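You operate a simulated robot arm through the tools that you are given. There is no shell and no other tool.

Carry out the task below with a simulated two-armed robot. There is one attempt and no reset: what you move stays moved.

JOB
Spray the green cloth twice with cleaner and wipe the specks off the mirror.
Fine: lay the cloth with its middle about 15 cm before the spray's nozzle, press the button twice, and put the cloth back after. What is to be rubbed or washed off counts as gone when no trace of it is left.

It is judged by the outcome, as a careful person would: the job done as asked, and still so three seconds after it is handed in. It fails if anything else is knocked over, pushed out of place, dropped, spilled or broken. Flat cloth is picked up by pressing the open fingertips on it (5 to 10 N) and closing them slowly along it; thin cloth reads only 2 to 8 mm in the jaws.

ROBOT AND FRAMES
Two 7-joint arms with fingered hands on one trunk that stands fixed in place. Base frame: the origin is at the foot of the trunk, x ahead of it, y to its left, z up; the work surface is at about z = 0.864. Units: m, degrees, N and s.
The left shoulder is at [0.081, 0.241, 1.567], the right one opposite. With the tool pointing down near the work surface each hand reaches from about 0.1 to 0.94 m from the base axis, measured 20 degrees to its own side. Payload 4.9 kg a hand.
Tool frame (each hand has its own): the origin (TCP) lies between the finger pads and is the grasp point; the fingertips stand 0.032 m ahead of it; z points along the fingers, y is the line along which they close. Largest opening 0.2 m; the body of the gripper starts 0.089 m behind the TCP. The gripper is a hand of 4 fingers: y runs from the thumb to the fingers, the wrist lies at [0, 0, -0.267] in the tool frame, and closing takes about 1.5 s.
Orientation is that of the tool frame in the base frame, as a unit quaternion [x, y, z, w]. With the fingers straight down and closing along the base's y, the tool's x points along the base's -x, its y along +y and its z along -z.

CONTROLS
- The arms move only by the tool drive_tool. It takes "left_increments", "right_increments" or both (then of equal length, played together; a hand with none holds still); each is a list of rows, each an object of numbers (a shift or turn left out is 0, a gripper value left out holds the last): "wx", "wy", "wz": the turn, a rotation vector about the tool's x, y, z in units of 8 degrees (1.0 is 8 degrees); "tx", "ty", "tz": the shift along the tool's x, y, z in units of 40 mm (1.0 is 40 mm). In form: [{"wx": .., "wy": .., "wz": .., "tx": .., "ty": .., "tz": ..}, ...]. A call has 1 to 20 rows; each row shifts and turns the commanded pose from where the row before left it, along the tool's axes as they then stand. "left_jaw" and "right_jaw" are, for a hand that has rows, the gripper command, from -1 (shut) to 1 (fully open), values between in proportion, set as the call begins (left out, the last holds). A call with a number of a shift or a turn outside -1 to 1 is refused whole. Each row takes 0.2 s and may step no farther than 0.05 m and 8.6 degrees from the row before; otherwise, or with a gripper value out of range, the whole call is refused. Where a pose cannot be reached the arm comes as near as it can. A force on the tool above 40 N (or 10 N above the force at the start of the call, whichever is more), or a blocked arm, ends the call early, and 0.2 s more pass. Each finger travels about 0.072 m/s and halts on what it meets, pressing with about 25 N; the grip force reading is that of the motor and also rises with nothing between the fingers. The clock runs only during rows and for 0.2 s after the last one: add rows that do not move to give the fingers time. The reply holds the time, the measured pose of the TCP, the force on the tool along the base axes, the opening and the grip force, in the units named above and with some noise, with the torque about the TCP (base axes, N m) and any sound that the robot's microphone picked up.
- Cameras (640 x 400 px; columns grow to the right, rows downward): "scene" is now at [0.1073, 0.0211, 1.7282]; the picture's right is [0.27, -0.96, 0.00], its down [-0.68, -0.19, -0.71] and it looks along [0.68, 0.19, -0.71] (base axes); focal length 312 px, centre (320, 200). "left" rides on the left gripper at [-0.069, -0.069, -0.116] in its tool frame; the picture's right is [0.71, -0.71, 0.00], its down [0.54, 0.54, -0.64] and it looks along [0.45, 0.45, 0.77] (tool axes); focal length 226 px, centre (320, 200). "right" rides on the right gripper at [0.069, -0.069, -0.116] in its tool frame; the picture's right is [0.71, 0.71, 0.00], its down [-0.54, 0.54, -0.64] and it looks along [-0.45, 0.45, 0.77] (tool axes); focal length 226 px, centre (320, 200). There is no depth. A picture from a camera that has moved, and an enlarged one, comes with that camera's place and axes in the base frame and with its lens.
- grab_frame(camera): a new picture of that camera. No time passes.
- raise_lower(by): slides the trunk up (or, below 0, down) by that many m; the arms and the scene camera ride with it, the base frame stays. It gives what a move gives, with no picture.
- set_fingers(finger1, finger2, finger3, thumb_bend, hand): sets how far each is bent, from 0 (flat) to 1 (curled in); at 0.3 the hand is open as for a grip, at 0.7 the pads meet at the TCP. One left out holds its place. A second passes; each finger stops where it meets its share of the squeeze, and holds until it gets a number again. A gripper value or a shape takes the hand back. It gives what a move gives, with no picture; readings hold the bend of each and the force on the fingers (four entries, about 0 where the hand has none), thumb and palm.
- hand_shape(shape, hand): the hand has 4 fingers and takes this shape, open, in about a second: jaw (thumb against the fingers, like two jaws); tri (thumb and two fingers); tip (a fingertip pinch); poke (one finger out to press); point (the index stretched); flat (the hand flat); cup (the hand cupped); fist (a fist). The gripper value then closes the fingers along that shape, each until it touches; the sizes above hold for jaw. It gives what a move gives, with no picture.
- pan_tilt(pan, tilt): turns the head with the scene camera to pan (to the left, within 86 degrees either way) and tilt (down, from -29 to 69), counted from straight ahead of the robot. It gives what a move gives.
- enlarge(camera, box): a new picture of the part [left, top, right, bottom] of that camera's present view, enlarged. No time passes.
- hand_in(): hands the job in; it is judged then, once.

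Nothing tells you positions but the pictures and the camera data. Unless the task says otherwise, let go and move clear before handing in.

The tools are called after "Request:" as a command line: name --argument value ..., lists and objects as JSON in quotes. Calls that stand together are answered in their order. drive_tool: Moves the arms, as the interface text tells. Its arguments: {"type":"object","properties":{"left_increments":{"type":"array","items":{"type":"object","properties":{"wx":{"type":"number"},"wy":{"type":"number"},"wz":{"type":"number"},"tx":{"type":"number"},"ty":{"type":"number"},"tz":{"type":"number"}}}},"left_jaw":{"type":"number"},"right_increments":{"type":"array","items":{"type":"object","properties":{"wx":{"type":"number"},"wy":{"type":"number"},"wz":{"type":"number"},"tx":{"type":"number"},"ty":{"type":"number"},"tz":{"type":"number"}}}},"right_jaw":{"type":"number"}},"required":[]} The other tools are called the same way: raise_lower (by) slides the trunk up or down; hand_shape (shape, hand) gives the hand a shape; set_fingers (finger1, finger2, finger3, thumb_bend, hand) moves the fingers one by one; pan_tilt (pan, tilt) turns the head that bears the scene camera; grab_frame (camera) takes a picture; enlarge (camera, box) takes an enlarged picture of a part of a camera's view; hand_in () hands the job in.

At the start:

```text
time_s: 0.0
left_tcp_pos: [0.6595, 0.4739, 1.3409]
left_tool_rot: [0.001, 1.0, 0.0, -0.001]
left_force: [0.5, 0.1, -0.3]
left_ft_torque: [0.02, 0.02, 0.02]
left_opening: 0.2001
left_gripper_force: 0.1
left_shape: jaw
left_bend: [0.3, 0.3, 0.3, 0.3]
left_finger forces: [0.0, 0.0, 0.1, 0.0, 0.0, 0.0]
right_tcp_pos: [0.7566, -0.0893, 1.4143]
right_tool_rot: [0.0, 1.0, 0.0, 0.001]
right_force: [0.5, -0.2, 0.2]
right_ft_torque: [0.02, 0.02, 0.01]
right_opening: 0.1999
right_gripper_force: 0.2
right_shape: jaw
right_bend: [0.3, 0.3, 0.3, 0.3]
right_finger forces: [0.1, 0.0, 0.0, 0.0, 0.0, 0.1]
trunk travel left (down, up): [-0.475, 0.365]
head pan, tilt: [15.7, 44.9]
```

scene: 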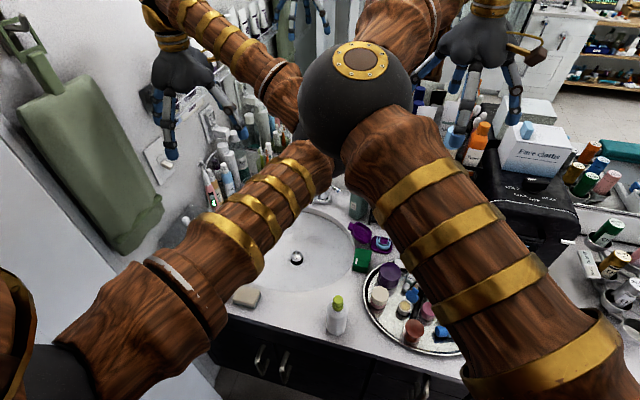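
right: 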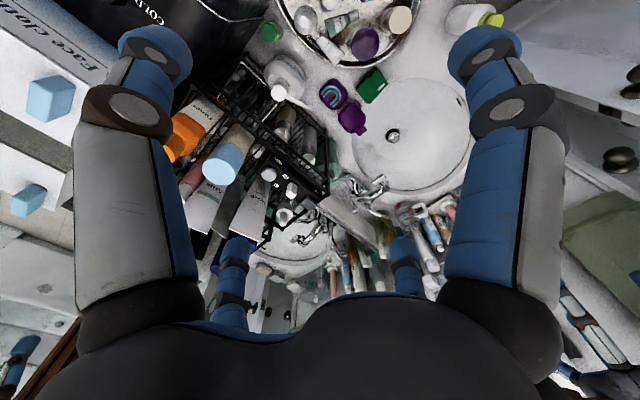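
left: 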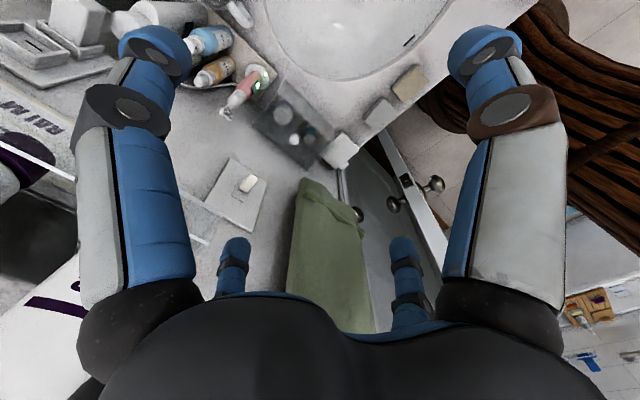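

I see a bathroom counter with a sink, many bottles, a green towel hanging at the left wall, and a reflecting wall mirror behind the counter. I'll look around with the head first to find the cloth, the spray and the mirror.

Request:
enlarge --camera "scene" --box '[0, 0, 320, 200]'

Request:
enlarge --camera "scene" --box '[320, 0, 640, 200]'

Request:
enlarge --camera "scene" --box '[160, 160, 480, 360]'

Request:
enlarge --camera "left" --box '[160, 0, 480, 200]'

Request:
enlarge --camera "right" --box '[160, 0, 560, 250]'

```text
2.00 times, centred on (160, 100) of scene
camera zoom: at [0.1073, 0.0211, 1.7282], right [0.27, -0.96, 0.0], down [-0.68, -0.19, -0.71], along [0.68, 0.19, -0.71], focal length 624 px, centre (640, 400)
```

zoom: 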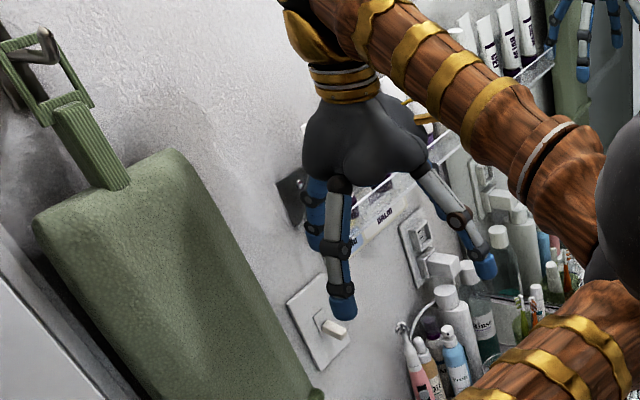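

```text
2.00 times, centred on (480, 100) of scene
camera zoom: at [0.1073, 0.0211, 1.7282], right [0.27, -0.96, 0.0], down [-0.68, -0.19, -0.71], along [0.68, 0.19, -0.71], focal length 624 px, centre (0, 400)
```

zoom: 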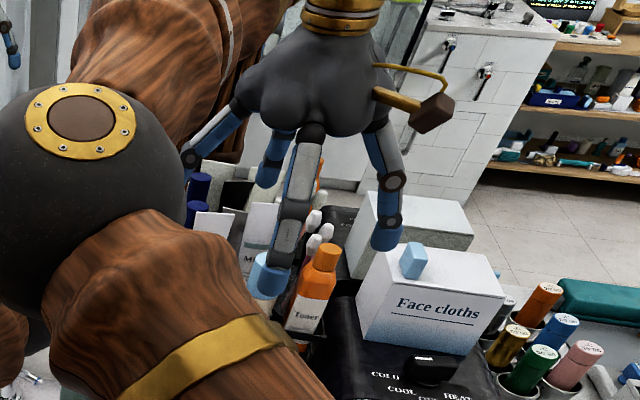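

```text
2.00 times, centred on (320, 260) of scene
camera zoom: at [0.1073, 0.0211, 1.7282], right [0.27, -0.96, 0.0], down [-0.68, -0.19, -0.71], along [0.68, 0.19, -0.71], focal length 624 px, centre (320, 80)
```

zoom: 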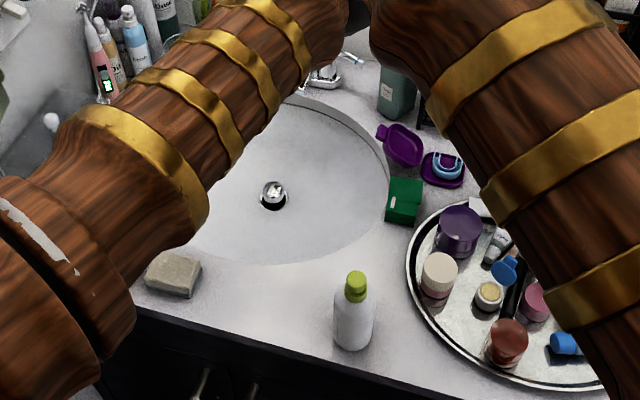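

```text
2.00 times, centred on (320, 100) of left
camera zoom: at [0.728, 0.4067, 1.4575], right [-0.71, -0.71, 0.0], down [-0.54, 0.54, 0.64], along [-0.45, 0.45, -0.77], focal length 452 px, centre (320, 400)
```

zoom: 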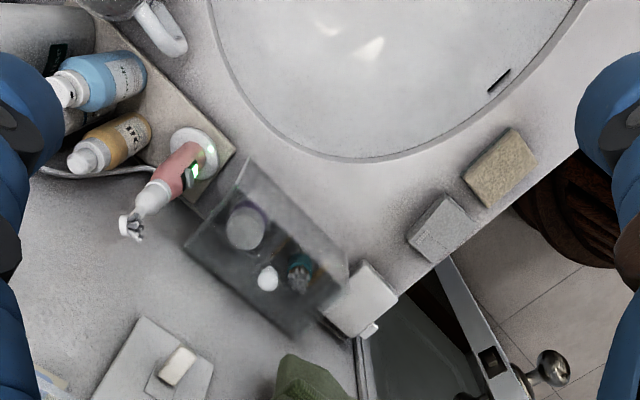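

```text
1.60 times, centred on (360, 125) of right
camera zoom: at [0.6877, -0.1568, 1.531], right [-0.71, 0.71, 0.0], down [0.54, 0.54, 0.64], along [0.45, 0.45, -0.77], focal length 362 px, centre (256, 320)
```

zoom: 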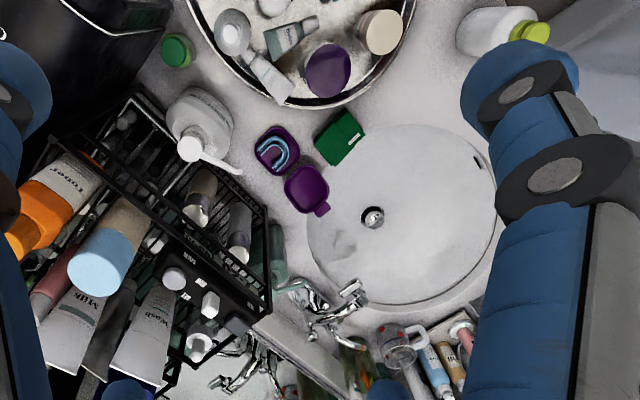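

The arms hide much of the counter and I have not yet seen a clear spray bottle or the mirror's specks. I'll pan the head to both sides.

Request:
pan_tilt --pan 50 --tilt 30

Request:
grab_frame --camera "scene"

Request:
pan_tilt --pan 0 --tilt 15

Request:
grab_frame --camera "scene"

Request:
pan_tilt --pan -40 --tilt 40

Request:
grab_frame --camera "scene"

Request:
pan_tilt --pan -75 --tilt 40

Request:
grab_frame --camera "scene"

Request:
pan_tilt --pan 10 --tilt 65

Request:
grab_frame --camera "scene"

```text
time_s: 1.0
left_tcp_pos: [0.6588, 0.4745, 1.3412]
left_tool_rot: [0.001, 1.0, -0.001, -0.001]
left_force: [0.7, -0.1, 0.3]
left_ft_torque: [-0.01, 0.02, 0.01]
left_opening: 0.1999
left_gripper_force: 0.1
left_shape: jaw
left_bend: [0.3, 0.3, 0.3, 0.3]
left_finger forces: [0.1, 0.0, 0.0, 0.0, 0.0, 0.0]
right_tcp_pos: [0.7559, -0.0896, 1.4135]
right_tool_rot: [0.0, 1.0, -0.001, -0.001]
right_force: [-0.3, 0.4, 1.1]
right_ft_torque: [-0.02, -0.03, -0.01]
right_opening: 0.2003
right_gripper_force: 0.0
right_shape: jaw
right_bend: [0.3, 0.3, 0.3, 0.3]
right_finger forces: [0.0, 0.0, 0.0, 0.1, 0.0, 0.0]
trunk travel left (down, up): [-0.475, 0.365]
head pan, tilt: [50.0, 30.0]
```

```text
taken
camera scene: at [0.0872, 0.0683, 1.7507], right [0.77, -0.64, 0.0], down [-0.32, -0.38, -0.87], along [0.56, 0.66, -0.5], focal length 312 px, centre (320, 200)
```

scene: 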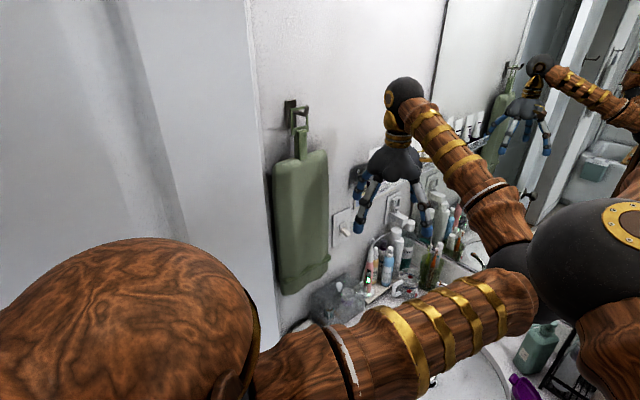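

```text
time_s: 2.2
left_tcp_pos: [0.6597, 0.4753, 1.3398]
left_tool_rot: [0.001, 1.0, 0.0, -0.001]
left_force: [0.4, -0.1, -0.2]
left_ft_torque: [0.01, -0.02, -0.04]
left_opening: 0.1997
left_gripper_force: 0.0
left_shape: jaw
left_bend: [0.3, 0.3, 0.3, 0.3]
left_finger forces: [0.0, 0.0, 0.0, 0.0, 0.0, 0.0]
right_tcp_pos: [0.7557, -0.0886, 1.4141]
right_tool_rot: [0.0, 1.0, 0.0, 0.0]
right_force: [0.4, 0.1, 0.2]
right_ft_torque: [0.03, -0.01, 0.02]
right_opening: 0.2002
right_gripper_force: 0.0
right_shape: jaw
right_bend: [0.3, 0.3, 0.3, 0.3]
right_finger forces: [0.0, 0.0, 0.0, 0.0, 0.0, 0.1]
trunk travel left (down, up): [-0.475, 0.365]
head pan, tilt: [0.0, 15.0]
```

```text
taken
camera scene: at [0.1224, -0.0008, 1.7749], right [0.0, -1.0, 0.0], down [-0.26, 0.0, -0.97], along [0.97, 0.0, -0.26], focal length 312 px, centre (320, 200)
```

scene: 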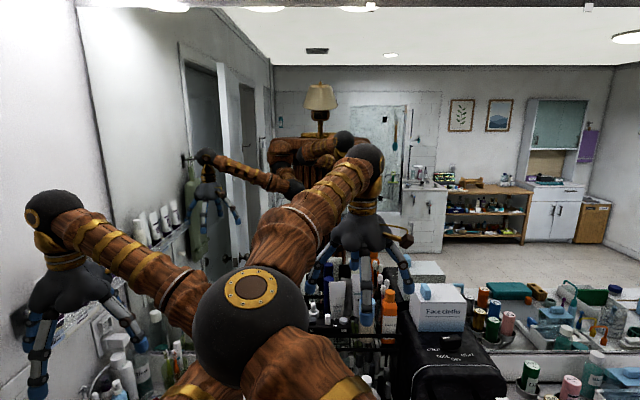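

```text
time_s: 3.2
left_tcp_pos: [0.6595, 0.4754, 1.341]
left_tool_rot: [0.0, 1.0, 0.0, -0.001]
left_force: [0.0, 0.2, -1.0]
left_ft_torque: [-0.03, 0.01, 0.03]
left_opening: 0.1998
left_gripper_force: 0.0
left_shape: jaw
left_bend: [0.3, 0.3, 0.3, 0.3]
left_finger forces: [0.0, 0.0, 0.0, 0.1, 0.0, 0.0]
right_tcp_pos: [0.7561, -0.0899, 1.4137]
right_tool_rot: [0.001, 1.0, 0.0, 0.0]
right_force: [1.0, 1.2, 0.2]
right_ft_torque: [-0.01, 0.02, -0.01]
right_opening: 0.2
right_gripper_force: 0.1
right_shape: jaw
right_bend: [0.3, 0.3, 0.3, 0.3]
right_finger forces: [0.1, 0.0, 0.0, 0.1, 0.1, 0.0]
trunk travel left (down, up): [-0.475, 0.365]
head pan, tilt: [-40.0, 40.0]
```

```text
taken
camera scene: at [0.0941, -0.0554, 1.7354], right [-0.64, -0.77, 0.0], down [-0.49, 0.41, -0.77], along [0.59, -0.49, -0.64], focal length 312 px, centre (320, 200)
```

scene: 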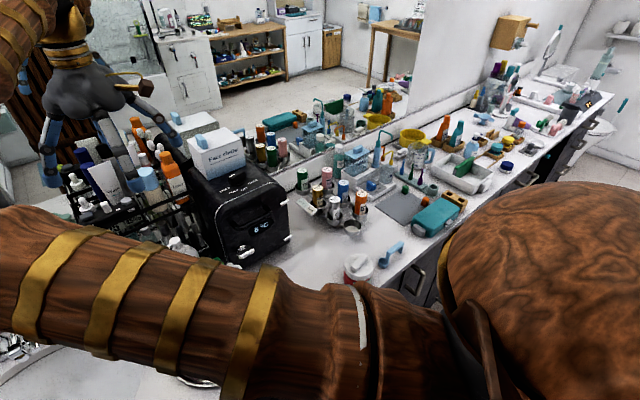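

```text
time_s: 4.3
left_tcp_pos: [0.6601, 0.4739, 1.3401]
left_tool_rot: [0.001, 1.0, 0.0, -0.001]
left_force: [0.4, 0.1, 1.0]
left_ft_torque: [0.0, 0.0, -0.04]
left_opening: 0.1997
left_gripper_force: 0.0
left_shape: jaw
left_bend: [0.3, 0.3, 0.3, 0.3]
left_finger forces: [0.0, 0.1, 0.1, 0.0, 0.1, 0.0]
right_tcp_pos: [0.7567, -0.0889, 1.4145]
right_tool_rot: [0.001, 1.0, 0.0, 0.0]
right_force: [-0.1, -0.1, 0.4]
right_ft_torque: [0.02, -0.02, -0.02]
right_opening: 0.1998
right_gripper_force: 0.0
right_shape: jaw
right_bend: [0.3, 0.3, 0.3, 0.3]
right_finger forces: [0.0, 0.0, 0.0, 0.0, 0.1, 0.0]
trunk travel left (down, up): [-0.475, 0.365]
head pan, tilt: [-75.0, 40.0]
```

```text
taken
camera scene: at [0.0511, -0.0829, 1.7354], right [-0.97, -0.26, 0.0], down [-0.17, 0.62, -0.77], along [0.2, -0.74, -0.64], focal length 312 px, centre (320, 200)
```

scene: 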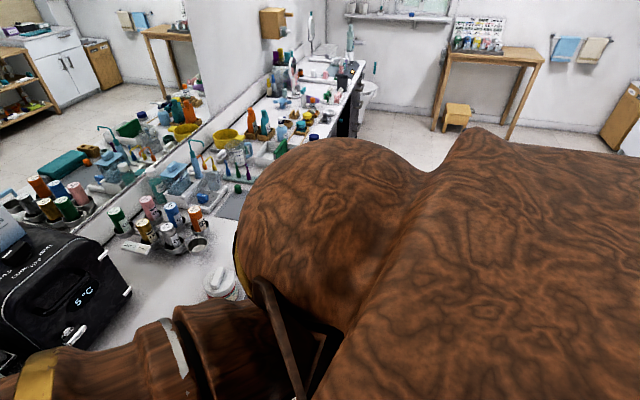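

```text
time_s: 5.8
left_tcp_pos: [0.66, 0.4749, 1.3417]
left_tool_rot: [0.001, 1.0, 0.0, -0.001]
left_force: [0.7, -0.2, -0.6]
left_ft_torque: [0.05, 0.01, -0.01]
left_opening: 0.1996
left_gripper_force: 0.1
left_shape: jaw
left_bend: [0.3, 0.3, 0.3, 0.3]
left_finger forces: [0.0, 0.1, 0.0, 0.0, 0.0, 0.0]
right_tcp_pos: [0.7572, -0.0878, 1.4153]
right_tool_rot: [0.001, 1.0, -0.001, 0.0]
right_force: [-0.4, -0.5, 0.0]
right_ft_torque: [-0.01, 0.0, -0.01]
right_opening: 0.1998
right_gripper_force: 0.0
right_shape: jaw
right_bend: [0.3, 0.3, 0.3, 0.3]
right_finger forces: [0.1, 0.0, 0.1, 0.0, 0.0, 0.1]
trunk travel left (down, up): [-0.475, 0.365]
head pan, tilt: [10.0, 65.0]
```

```text
taken
camera scene: at [0.0888, 0.0096, 1.7031], right [0.17, -0.98, 0.0], down [-0.89, -0.16, -0.42], along [0.42, 0.07, -0.91], focal length 312 px, centre (320, 200)
```

scene: 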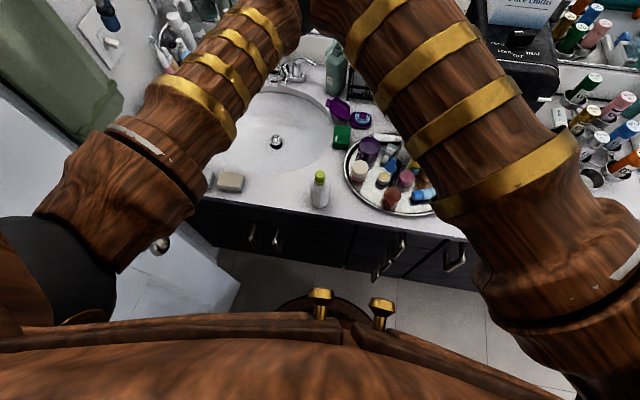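

I can see the wall mirror across the back, and items stretching to the right of the counter. I'll zoom in on these views to find the spray bottle, the cloth and the specks.

Request:
pan_tilt --pan -40 --tilt 35

Request:
enlarge --camera "scene" --box '[280, 60, 480, 185]'

Request:
enlarge --camera "scene" --box '[440, 0, 640, 125]'

Request:
enlarge --camera "scene" --box '[20, 80, 340, 280]'

Request:
pan_tilt --pan 10 --tilt 10

Request:
enlarge --camera "scene" --box '[0, 0, 320, 200]'

Request:
enlarge --camera "scene" --box '[320, 0, 640, 200]'

Request:
enlarge --camera "scene" --box '[320, 200, 640, 400]'

Request:
enlarge --camera "scene" --box '[0, 200, 320, 400]'

```text
time_s: 7.0
left_tcp_pos: [0.6594, 0.4744, 1.34]
left_tool_rot: [0.0, 1.0, 0.0, -0.001]
left_force: [0.1, 0.8, -0.4]
left_ft_torque: [-0.07, 0.03, -0.02]
left_opening: 0.1997
left_gripper_force: 0.0
left_shape: jaw
left_bend: [0.3, 0.3, 0.3, 0.3]
left_finger forces: [0.0, 0.1, 0.0, 0.2, 0.0, 0.0]
right_tcp_pos: [0.7567, -0.0887, 1.4149]
right_tool_rot: [0.0, 1.0, -0.001, 0.0]
right_force: [-0.2, -0.2, -0.7]
right_ft_torque: [0.01, 0.0, 0.01]
right_opening: 0.2
right_gripper_force: 0.0
right_shape: jaw
right_bend: [0.3, 0.3, 0.3, 0.3]
right_finger forces: [0.0, 0.0, 0.1, 0.1, 0.1, 0.1]
trunk travel left (down, up): [-0.475, 0.365]
head pan, tilt: [-40.0, 35.0]
```

```text
3.20 times, centred on (380, 122) of scene
camera zoom: at [0.0965, -0.0574, 1.7429], right [-0.64, -0.77, 0.0], down [-0.44, 0.37, -0.82], along [0.63, -0.53, -0.57], focal length 999 px, centre (128, 448)
```

zoom: 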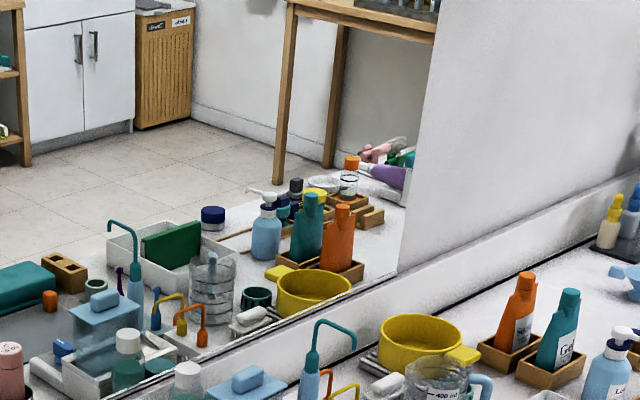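

```text
3.20 times, centred on (540, 62) of scene
camera zoom: at [0.0965, -0.0574, 1.7429], right [-0.64, -0.77, 0.0], down [-0.44, 0.37, -0.82], along [0.63, -0.53, -0.57], focal length 999 px, centre (-384, 640)
```

zoom: 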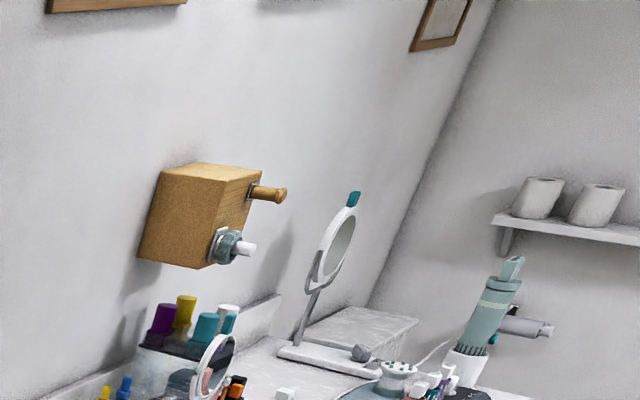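

```text
2.00 times, centred on (180, 180) of scene
camera zoom: at [0.0965, -0.0574, 1.7429], right [-0.64, -0.77, 0.0], down [-0.44, 0.37, -0.82], along [0.63, -0.53, -0.57], focal length 624 px, centre (600, 240)
```

zoom: 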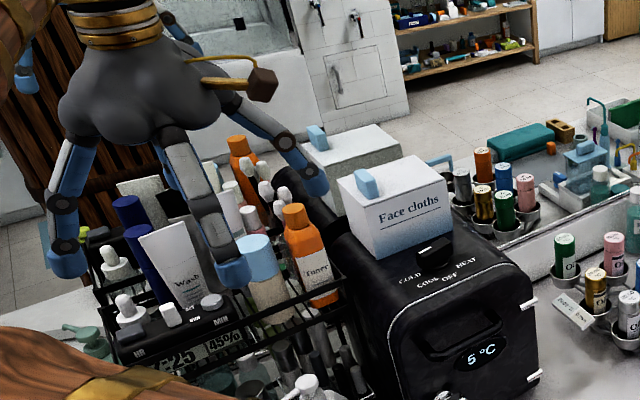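

```text
time_s: 8.2
left_tcp_pos: [0.6593, 0.4733, 1.3408]
left_tool_rot: [0.001, 1.0, 0.0, -0.001]
left_force: [0.0, -0.4, 0.8]
left_ft_torque: [-0.03, -0.01, 0.03]
left_opening: 0.2001
left_gripper_force: 0.1
left_shape: jaw
left_bend: [0.3, 0.3, 0.3, 0.3]
left_finger forces: [0.1, 0.1, 0.1, 0.0, 0.0, 0.1]
right_tcp_pos: [0.757, -0.0899, 1.4138]
right_tool_rot: [0.001, 1.0, 0.0, 0.0]
right_force: [-0.3, 0.2, 0.3]
right_ft_torque: [-0.03, -0.02, -0.01]
right_opening: 0.1997
right_gripper_force: 0.1
right_shape: jaw
right_bend: [0.3, 0.3, 0.3, 0.3]
right_finger forces: [0.1, 0.0, 0.0, 0.0, 0.0, 0.0]
trunk travel left (down, up): [-0.475, 0.365]
head pan, tilt: [10.0, 10.0]
```

```text
2.00 times, centred on (160, 100) of scene
camera zoom: at [0.1206, 0.0152, 1.783], right [0.17, -0.98, 0.0], down [-0.17, -0.03, -0.98], along [0.97, 0.17, -0.17], focal length 624 px, centre (640, 400)
```

zoom: 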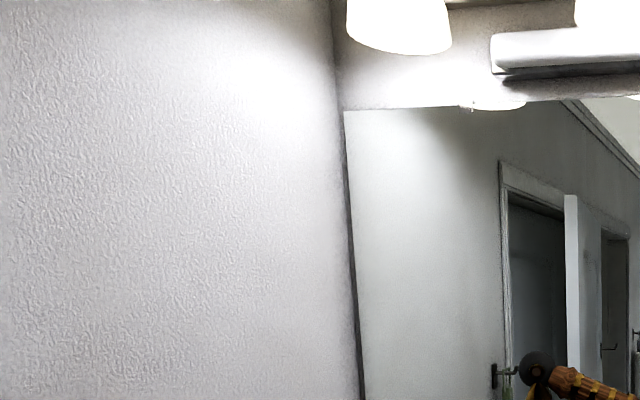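

```text
2.00 times, centred on (480, 100) of scene
camera zoom: at [0.1206, 0.0152, 1.783], right [0.17, -0.98, 0.0], down [-0.17, -0.03, -0.98], along [0.97, 0.17, -0.17], focal length 624 px, centre (0, 400)
```

zoom: 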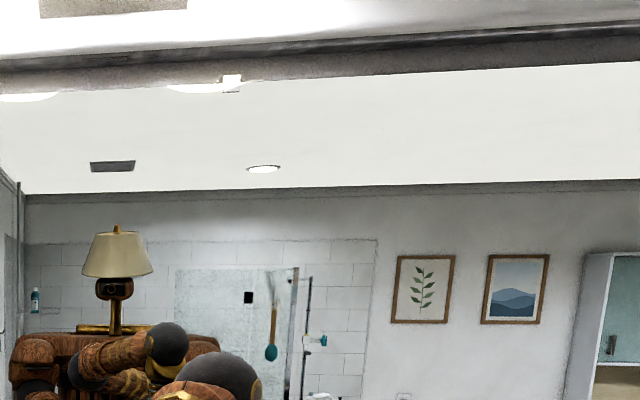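

```text
2.00 times, centred on (480, 300) of scene
camera zoom: at [0.1206, 0.0152, 1.783], right [0.17, -0.98, 0.0], down [-0.17, -0.03, -0.98], along [0.97, 0.17, -0.17], focal length 624 px, centre (0, 0)
```

zoom: 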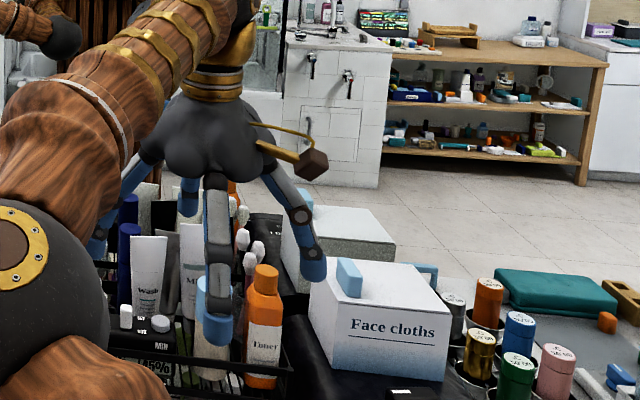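

```text
2.00 times, centred on (160, 300) of scene
camera zoom: at [0.1206, 0.0152, 1.783], right [0.17, -0.98, 0.0], down [-0.17, -0.03, -0.98], along [0.97, 0.17, -0.17], focal length 624 px, centre (640, 0)
```

zoom: 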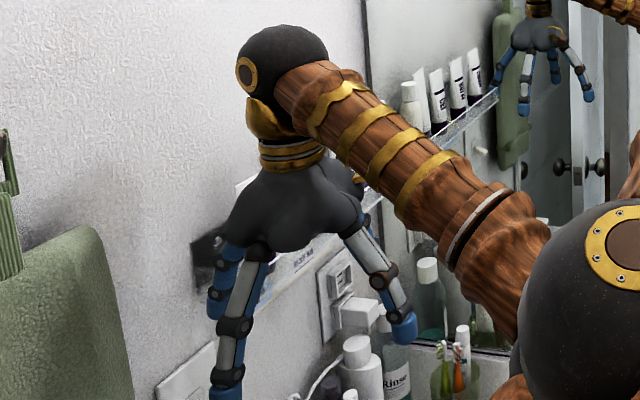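

The arms block the middle of the view. I'll raise the right hand and bring it out to the right and back, away from the counter items, to see the mirror and the counter.

Request:
drive_tool --right_increments '[{"tz": -1}, {"tz": -1}, {"tz": -1}, {"tx": 0.5, "ty": -0.8}, {"tx": 0.5, "ty": -0.8}, {"tx": 0.5, "ty": -0.8}, {"tx": 0.5, "ty": -0.8}, {"tx": 0.5, "ty": -0.8}, {"tx": 0.5, "ty": -0.8}, {"tx": 0.5, "ty": -0.8}, {"tx": 0.5, "ty": -0.8}, {"tx": 0.5, "ty": -0.8}, {"tx": 0.5, "ty": -0.8}, {"tx": 0.5, "ty": -0.8}, {"tx": 0.5, "ty": -0.8}]'

Request:
grab_frame --camera "scene"

Request:
grab_frame --camera "right"

Request:
grab_frame --camera "left"

```text
time_s: 11.4
left_tcp_pos: [0.6588, 0.4726, 1.3417]
left_tool_rot: [0.001, 1.0, 0.0, 0.0]
left_force: [-1.5, 0.5, 0.2]
left_ft_torque: [0.03, -0.01, 0.02]
left_opening: 0.1999
left_gripper_force: 0.1
left_shape: jaw
left_bend: [0.3, 0.3, 0.3, 0.3]
left_finger forces: [0.0, 0.0, 0.0, 0.0, 0.0, 0.0]
right_tcp_pos: [0.5161, -0.4771, 1.534]
right_tool_rot: [0.0, 1.0, 0.001, 0.001]
right_force: [0.0, -0.9, 0.0]
right_ft_torque: [0.02, -0.02, 0.01]
right_opening: 0.2
right_gripper_force: 0.0
right_shape: jaw
right_bend: [0.3, 0.3, 0.3, 0.3]
right_finger forces: [0.0, 0.1, 0.0, 0.0, 0.1, 0.0]
trunk travel left (down, up): [-0.475, 0.365]
head pan, tilt: [10.0, 10.0]
```

```text
taken
camera scene: at [0.12, 0.0125, 1.7831], right [0.17, -0.98, 0.0], down [-0.17, -0.03, -0.98], along [0.97, 0.17, -0.17], focal length 312 px, centre (320, 200)
```

scene: 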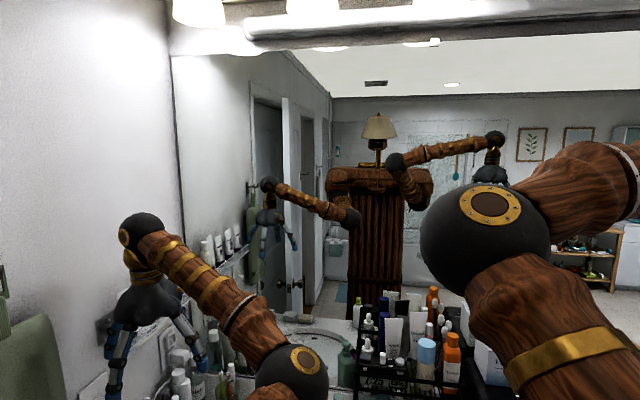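

```text
taken
camera right: at [0.4473, -0.5446, 1.6498], right [-0.71, 0.71, 0.0], down [0.54, 0.54, 0.64], along [0.45, 0.46, -0.77], focal length 226 px, centre (320, 200)
```

right: 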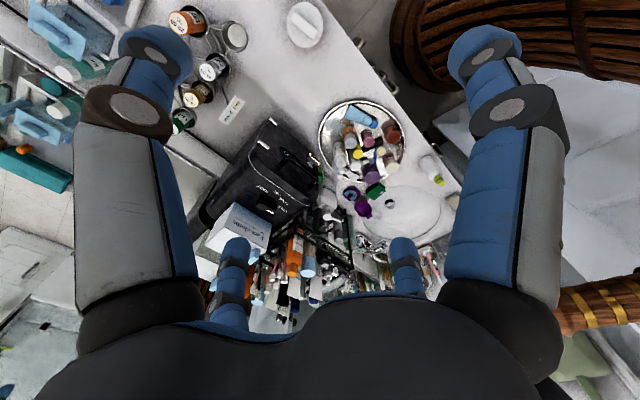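

```text
taken
camera left: at [0.7275, 0.4045, 1.4585], right [-0.71, -0.71, 0.0], down [-0.54, 0.54, 0.64], along [-0.45, 0.46, -0.77], focal length 226 px, centre (320, 200)
```

left: 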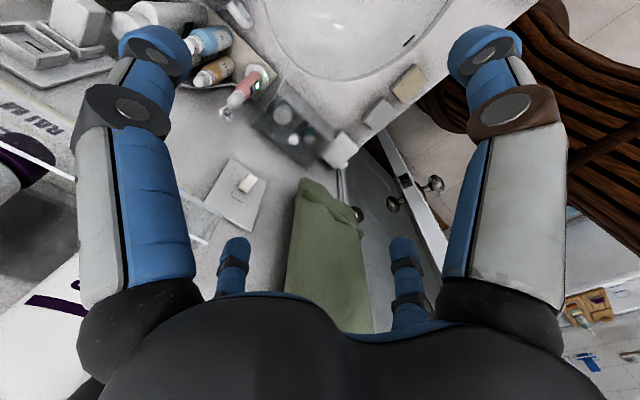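

The mirror is a large wall mirror. The left arm still hides the left part of it, and the left counter; I'll raise the left hand and move it back and inward, away from the towel.

Request:
drive_tool --left_increments '[{"tz": -1}, {"tz": -1}, {"tz": -1}, {"tz": -1}, {"tz": -1}, {"tx": 0.8}, {"tx": 0.8}, {"tx": 0.8}, {"tx": 0.8}, {"tx": 0.8}, {"tx": 0.8}]'

Request:
pan_tilt --pan 20 --tilt 25

Request:
grab_frame --camera "scene"

Request:
grab_frame --camera "left"

```text
time_s: 13.8
left_tcp_pos: [0.4662, 0.4753, 1.5415]
left_tool_rot: [0.001, 1.0, 0.0, 0.0]
left_force: [0.1, 0.8, 0.4]
left_ft_torque: [-0.01, -0.03, -0.02]
left_opening: 0.2002
left_gripper_force: 0.0
left_shape: jaw
left_bend: [0.3, 0.3, 0.3, 0.3]
left_finger forces: [0.0, 0.0, 0.1, 0.0, 0.0, 0.0]
right_tcp_pos: [0.5152, -0.4748, 1.5344]
right_tool_rot: [0.001, 1.0, 0.0, 0.0]
right_force: [0.6, 0.2, 0.0]
right_ft_torque: [-0.01, -0.01, -0.01]
right_opening: 0.1998
right_gripper_force: 0.1
right_shape: jaw
right_bend: [0.3, 0.3, 0.3, 0.3]
right_finger forces: [0.1, 0.1, 0.0, 0.1, 0.0, 0.0]
trunk travel left (down, up): [-0.475, 0.365]
head pan, tilt: [10.0, 10.0]
```

```text
time_s: 14.6
left_tcp_pos: [0.4688, 0.475, 1.5393]
left_tool_rot: [0.002, 1.0, 0.0, 0.0]
left_force: [-0.7, 0.5, 0.5]
left_ft_torque: [-0.01, -0.01, -0.03]
left_opening: 0.2
left_gripper_force: 0.0
left_shape: jaw
left_bend: [0.3, 0.3, 0.3, 0.3]
left_finger forces: [0.0, 0.0, 0.0, 0.0, 0.0, 0.0]
right_tcp_pos: [0.5171, -0.4739, 1.5347]
right_tool_rot: [0.0, 1.0, 0.001, 0.001]
right_force: [0.1, 0.5, -0.4]
right_ft_torque: [0.01, 0.01, 0.04]
right_opening: 0.2
right_gripper_force: 0.1
right_shape: jaw
right_bend: [0.3, 0.3, 0.3, 0.3]
right_finger forces: [0.1, 0.0, 0.1, 0.0, 0.1, 0.1]
trunk travel left (down, up): [-0.475, 0.365]
head pan, tilt: [20.0, 25.0]
```

```text
taken
camera scene: at [0.1152, 0.0305, 1.7588], right [0.34, -0.94, 0.0], down [-0.4, -0.14, -0.91], along [0.85, 0.31, -0.42], focal length 312 px, centre (320, 200)
```

scene: 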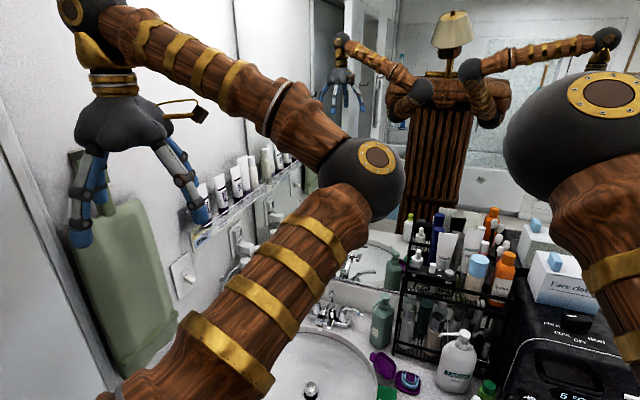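

```text
taken
camera left: at [0.5364, 0.407, 1.657], right [-0.71, -0.71, 0.0], down [-0.54, 0.54, 0.64], along [-0.45, 0.45, -0.77], focal length 226 px, centre (320, 200)
```

left: 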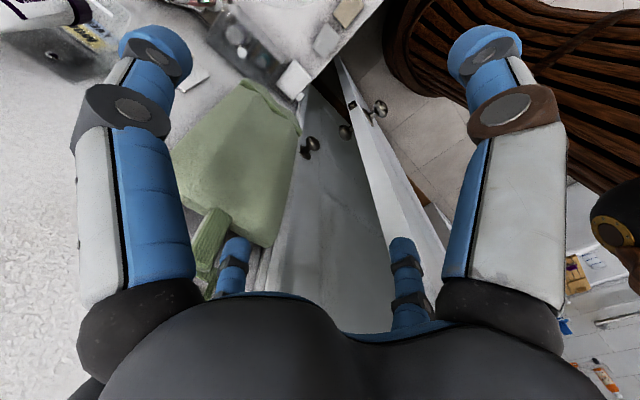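

The robot's reflection is visible in the big mirror. I'll zoom over the mirror to look for specks, and over the counter for the spray.

Request:
enlarge --camera "scene" --box '[200, 0, 420, 138]'

Request:
enlarge --camera "scene" --box '[360, 60, 640, 235]'

Request:
enlarge --camera "scene" --box '[340, 200, 640, 388]'

Request:
enlarge --camera "scene" --box '[60, 140, 360, 328]'

Request:
pan_tilt --pan 0 --tilt 50

Request:
grab_frame --camera "scene"

Request:
pan_tilt --pan -25 --tilt 10

Request:
grab_frame --camera "scene"

```text
2.90 times, centred on (310, 69) of scene
camera zoom: at [0.1152, 0.0305, 1.7588], right [0.34, -0.94, 0.0], down [-0.4, -0.14, -0.91], along [0.85, 0.31, -0.42], focal length 905 px, centre (349, 580)
```

zoom: 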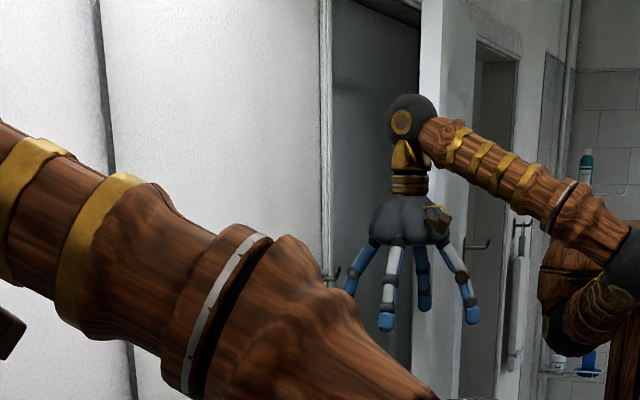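

```text
2.29 times, centred on (500, 148) of scene
camera zoom: at [0.1152, 0.0305, 1.7588], right [0.34, -0.94, 0.0], down [-0.4, -0.14, -0.91], along [0.85, 0.31, -0.42], focal length 714 px, centre (-91, 320)
```

zoom: 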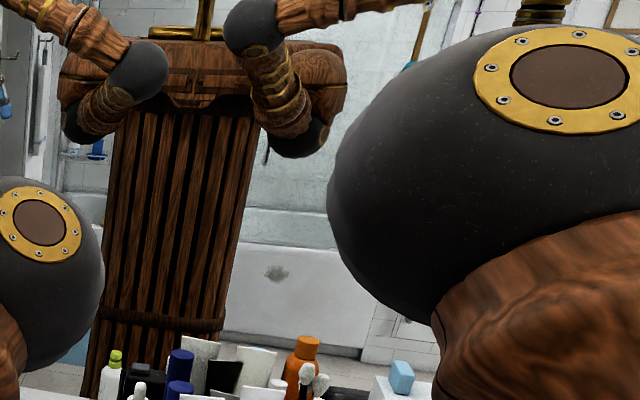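

```text
2.13 times, centred on (490, 294) of scene
camera zoom: at [0.1152, 0.0305, 1.7588], right [0.34, -0.94, 0.0], down [-0.4, -0.14, -0.91], along [0.85, 0.31, -0.42], focal length 664 px, centre (-42, 0)
```

zoom: 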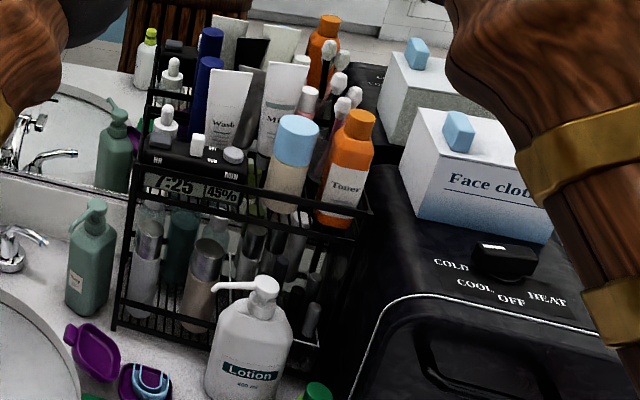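

```text
2.13 times, centred on (210, 234) of scene
camera zoom: at [0.1152, 0.0305, 1.7588], right [0.34, -0.94, 0.0], down [-0.4, -0.14, -0.91], along [0.85, 0.31, -0.42], focal length 664 px, centre (554, 128)
```

zoom: 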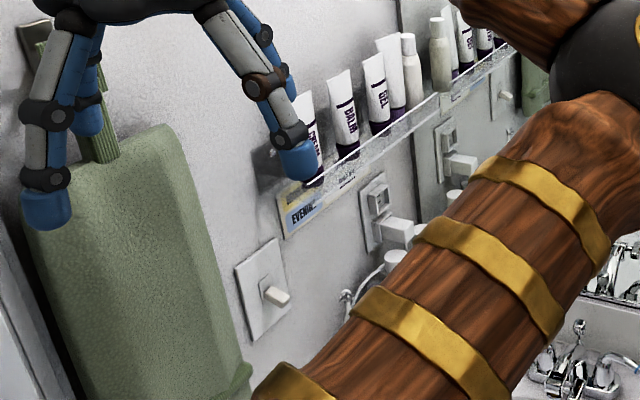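

```text
time_s: 15.5
left_tcp_pos: [0.4684, 0.4746, 1.5408]
left_tool_rot: [0.001, 1.0, 0.001, -0.001]
left_force: [-0.2, -0.1, 0.0]
left_ft_torque: [0.0, 0.02, 0.01]
left_opening: 0.2001
left_gripper_force: 0.2
left_shape: jaw
left_bend: [0.3, 0.3, 0.3, 0.3]
left_finger forces: [0.0, 0.0, 0.0, 0.0, 0.0, 0.0]
right_tcp_pos: [0.5163, -0.4736, 1.5344]
right_tool_rot: [-0.001, 1.0, 0.0, 0.001]
right_force: [-0.3, 0.2, 0.1]
right_ft_torque: [0.02, 0.02, 0.01]
right_opening: 0.1998
right_gripper_force: 0.1
right_shape: jaw
right_bend: [0.3, 0.3, 0.3, 0.3]
right_finger forces: [0.0, 0.0, 0.0, 0.1, 0.1, 0.0]
trunk travel left (down, up): [-0.475, 0.365]
head pan, tilt: [0.0, 50.0]
```

```text
taken
camera scene: at [0.1061, -0.001, 1.7213], right [0.0, -1.0, 0.0], down [-0.77, 0.0, -0.64], along [0.64, 0.0, -0.77], focal length 312 px, centre (320, 200)
```

scene: 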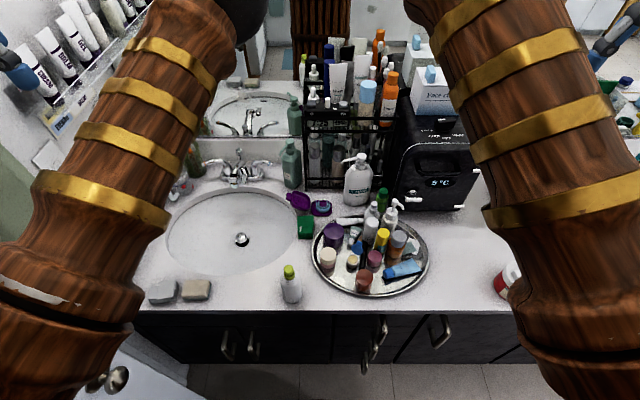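

```text
time_s: 16.5
left_tcp_pos: [0.4674, 0.4742, 1.5406]
left_tool_rot: [0.001, 1.0, 0.0, 0.0]
left_force: [-0.6, -0.3, 0.0]
left_ft_torque: [0.0, -0.01, 0.0]
left_opening: 0.2
left_gripper_force: 0.0
left_shape: jaw
left_bend: [0.3, 0.3, 0.3, 0.3]
left_finger forces: [0.1, 0.1, 0.0, 0.0, 0.1, 0.0]
right_tcp_pos: [0.5165, -0.4749, 1.5339]
right_tool_rot: [0.0, 1.0, 0.0, 0.0]
right_force: [0.0, -0.4, -0.1]
right_ft_torque: [0.01, -0.02, 0.0]
right_opening: 0.1997
right_gripper_force: 0.0
right_shape: jaw
right_bend: [0.3, 0.3, 0.3, 0.3]
right_finger forces: [0.0, 0.1, 0.0, 0.1, 0.1, 0.0]
trunk travel left (down, up): [-0.475, 0.365]
head pan, tilt: [-25.0, 10.0]
```

```text
taken
camera scene: at [0.1132, -0.0403, 1.783], right [-0.42, -0.91, 0.0], down [-0.16, 0.07, -0.98], along [0.89, -0.42, -0.17], focal length 312 px, centre (320, 200)
```

scene: 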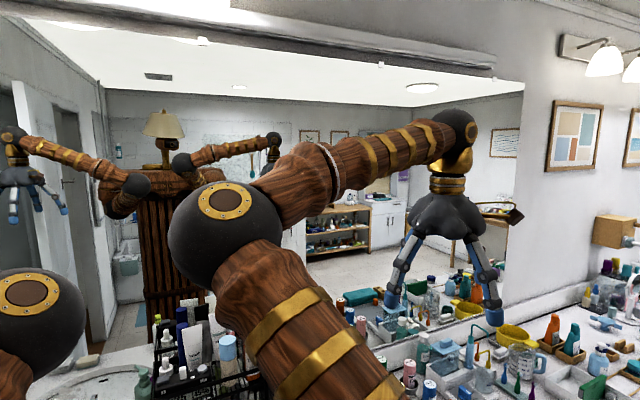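

The counter in front is now clearer: a white lime-capped bottle, a tray and a lotion pump, but no obvious cloth and spray yet. I'll zoom into the counter and to the right section.

Request:
enlarge --camera "scene" --box '[360, 220, 640, 395]'

Request:
enlarge --camera "scene" --box '[100, 80, 420, 280]'

Request:
pan_tilt --pan -50 --tilt 30

Request:
enlarge --camera "scene" --box '[0, 0, 320, 200]'

Request:
enlarge --camera "scene" --box '[320, 0, 640, 200]'

Request:
grab_frame --camera "scene"

Request:
pan_tilt --pan 0 --tilt 50

Request:
enlarge --camera "scene" --box '[280, 120, 520, 320]'

Request:
enlarge --camera "scene" --box '[130, 80, 370, 320]'

```text
2.29 times, centred on (500, 308) of scene
camera zoom: at [0.1132, -0.0403, 1.783], right [-0.42, -0.91, 0.0], down [-0.16, 0.07, -0.98], along [0.89, -0.42, -0.17], focal length 714 px, centre (-91, -46)
```

zoom: 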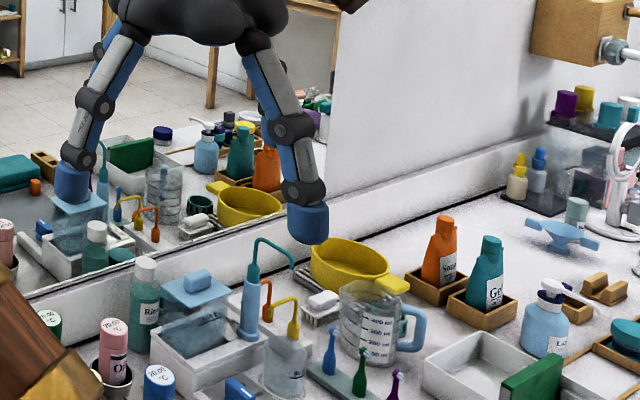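

```text
2.00 times, centred on (260, 180) of scene
camera zoom: at [0.1132, -0.0403, 1.783], right [-0.42, -0.91, 0.0], down [-0.16, 0.07, -0.98], along [0.89, -0.42, -0.17], focal length 624 px, centre (440, 240)
```

zoom: 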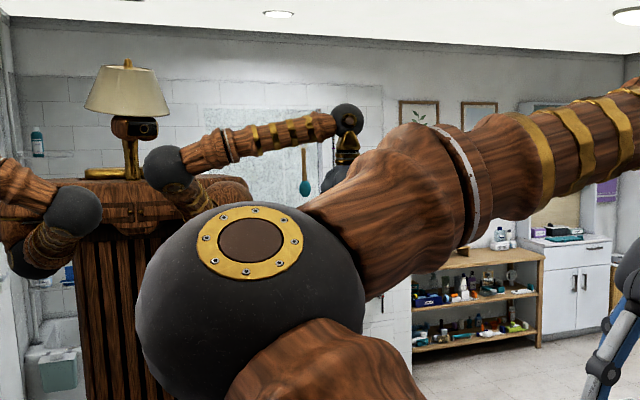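

```text
time_s: 17.4
left_tcp_pos: [0.4687, 0.4749, 1.54]
left_tool_rot: [0.001, 1.0, -0.001, -0.001]
left_force: [0.9, 0.4, 0.4]
left_ft_torque: [-0.02, 0.0, 0.04]
left_opening: 0.1998
left_gripper_force: 0.1
left_shape: jaw
left_bend: [0.3, 0.3, 0.3, 0.3]
left_finger forces: [0.1, 0.0, 0.1, 0.1, 0.0, 0.0]
right_tcp_pos: [0.516, -0.4728, 1.5334]
right_tool_rot: [0.0, 1.0, 0.0, 0.0]
right_force: [-0.4, 0.0, 0.9]
right_ft_torque: [0.03, -0.02, -0.04]
right_opening: 0.2
right_gripper_force: 0.1
right_shape: jaw
right_bend: [0.3, 0.3, 0.3, 0.3]
right_finger forces: [0.0, 0.0, 0.1, 0.0, 0.0, 0.0]
trunk travel left (down, up): [-0.475, 0.365]
head pan, tilt: [-50.0, 30.0]
```

```text
2.00 times, centred on (160, 100) of scene
camera zoom: at [0.0871, -0.0702, 1.7508], right [-0.77, -0.64, 0.0], down [-0.32, 0.38, -0.87], along [0.56, -0.66, -0.5], focal length 624 px, centre (640, 400)
```

zoom: 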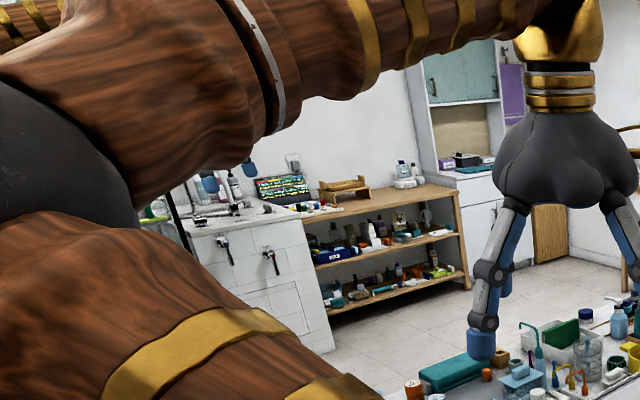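

```text
2.00 times, centred on (480, 100) of scene
camera zoom: at [0.0871, -0.0702, 1.7508], right [-0.77, -0.64, 0.0], down [-0.32, 0.38, -0.87], along [0.56, -0.66, -0.5], focal length 624 px, centre (0, 400)
```

zoom: 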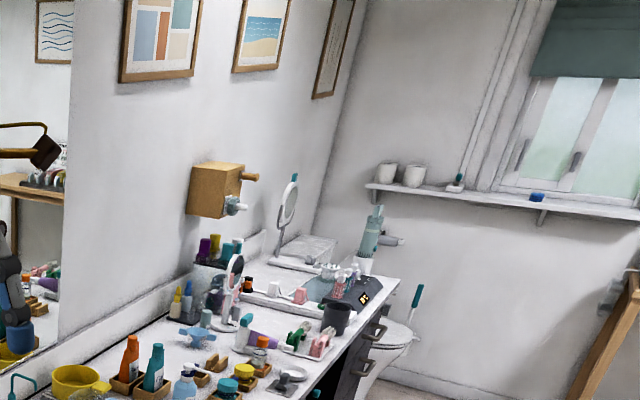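

```text
taken
camera scene: at [0.0871, -0.0702, 1.7508], right [-0.77, -0.64, 0.0], down [-0.32, 0.38, -0.87], along [0.56, -0.66, -0.5], focal length 312 px, centre (320, 200)
```

scene: 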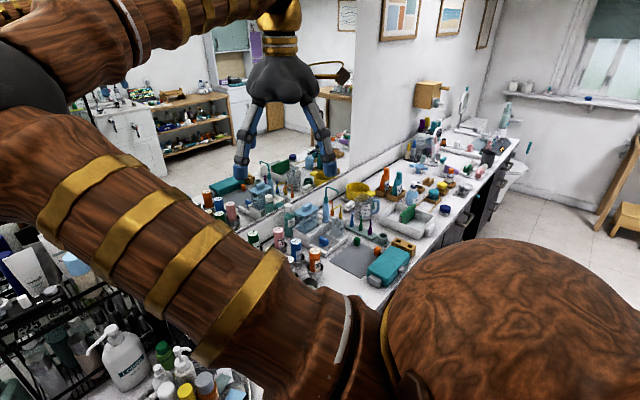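

```text
time_s: 18.6
left_tcp_pos: [0.4687, 0.4751, 1.5396]
left_tool_rot: [0.001, 1.0, 0.0, -0.001]
left_force: [-0.2, 0.3, -0.2]
left_ft_torque: [0.01, 0.01, 0.01]
left_opening: 0.2
left_gripper_force: 0.1
left_shape: jaw
left_bend: [0.3, 0.3, 0.3, 0.3]
left_finger forces: [0.1, 0.0, 0.0, 0.0, 0.0, 0.0]
right_tcp_pos: [0.5164, -0.4746, 1.5348]
right_tool_rot: [0.0, 1.0, -0.001, -0.001]
right_force: [-0.6, -0.1, 0.5]
right_ft_torque: [0.0, 0.01, -0.01]
right_opening: 0.1998
right_gripper_force: 0.0
right_shape: jaw
right_bend: [0.3, 0.3, 0.3, 0.3]
right_finger forces: [0.1, 0.0, 0.0, 0.0, 0.1, 0.0]
trunk travel left (down, up): [-0.475, 0.365]
head pan, tilt: [0.0, 50.0]
```

```text
2.00 times, centred on (400, 220) of scene
camera zoom: at [0.1059, -0.0011, 1.7212], right [0.0, -1.0, 0.0], down [-0.77, 0.0, -0.64], along [0.64, 0.0, -0.77], focal length 624 px, centre (160, 160)
```

zoom: 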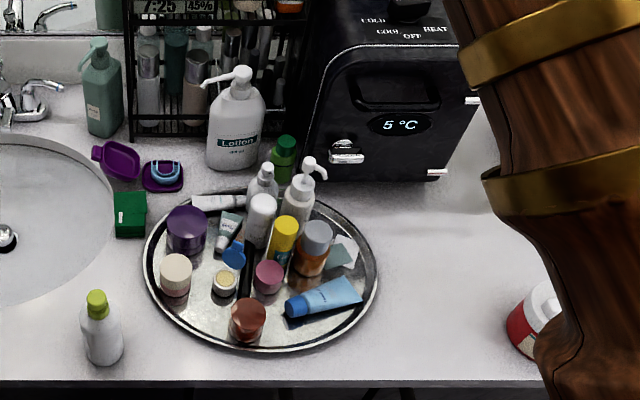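

```text
1.67 times, centred on (250, 200) of scene
camera zoom: at [0.1059, -0.0011, 1.7212], right [0.0, -1.0, 0.0], down [-0.77, 0.0, -0.64], along [0.64, 0.0, -0.77], focal length 520 px, centre (437, 200)
```

zoom: 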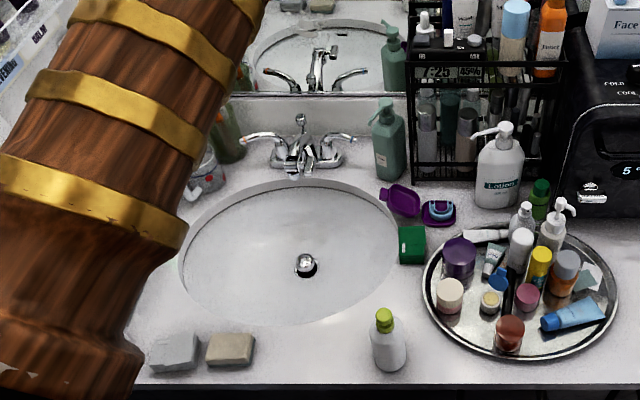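

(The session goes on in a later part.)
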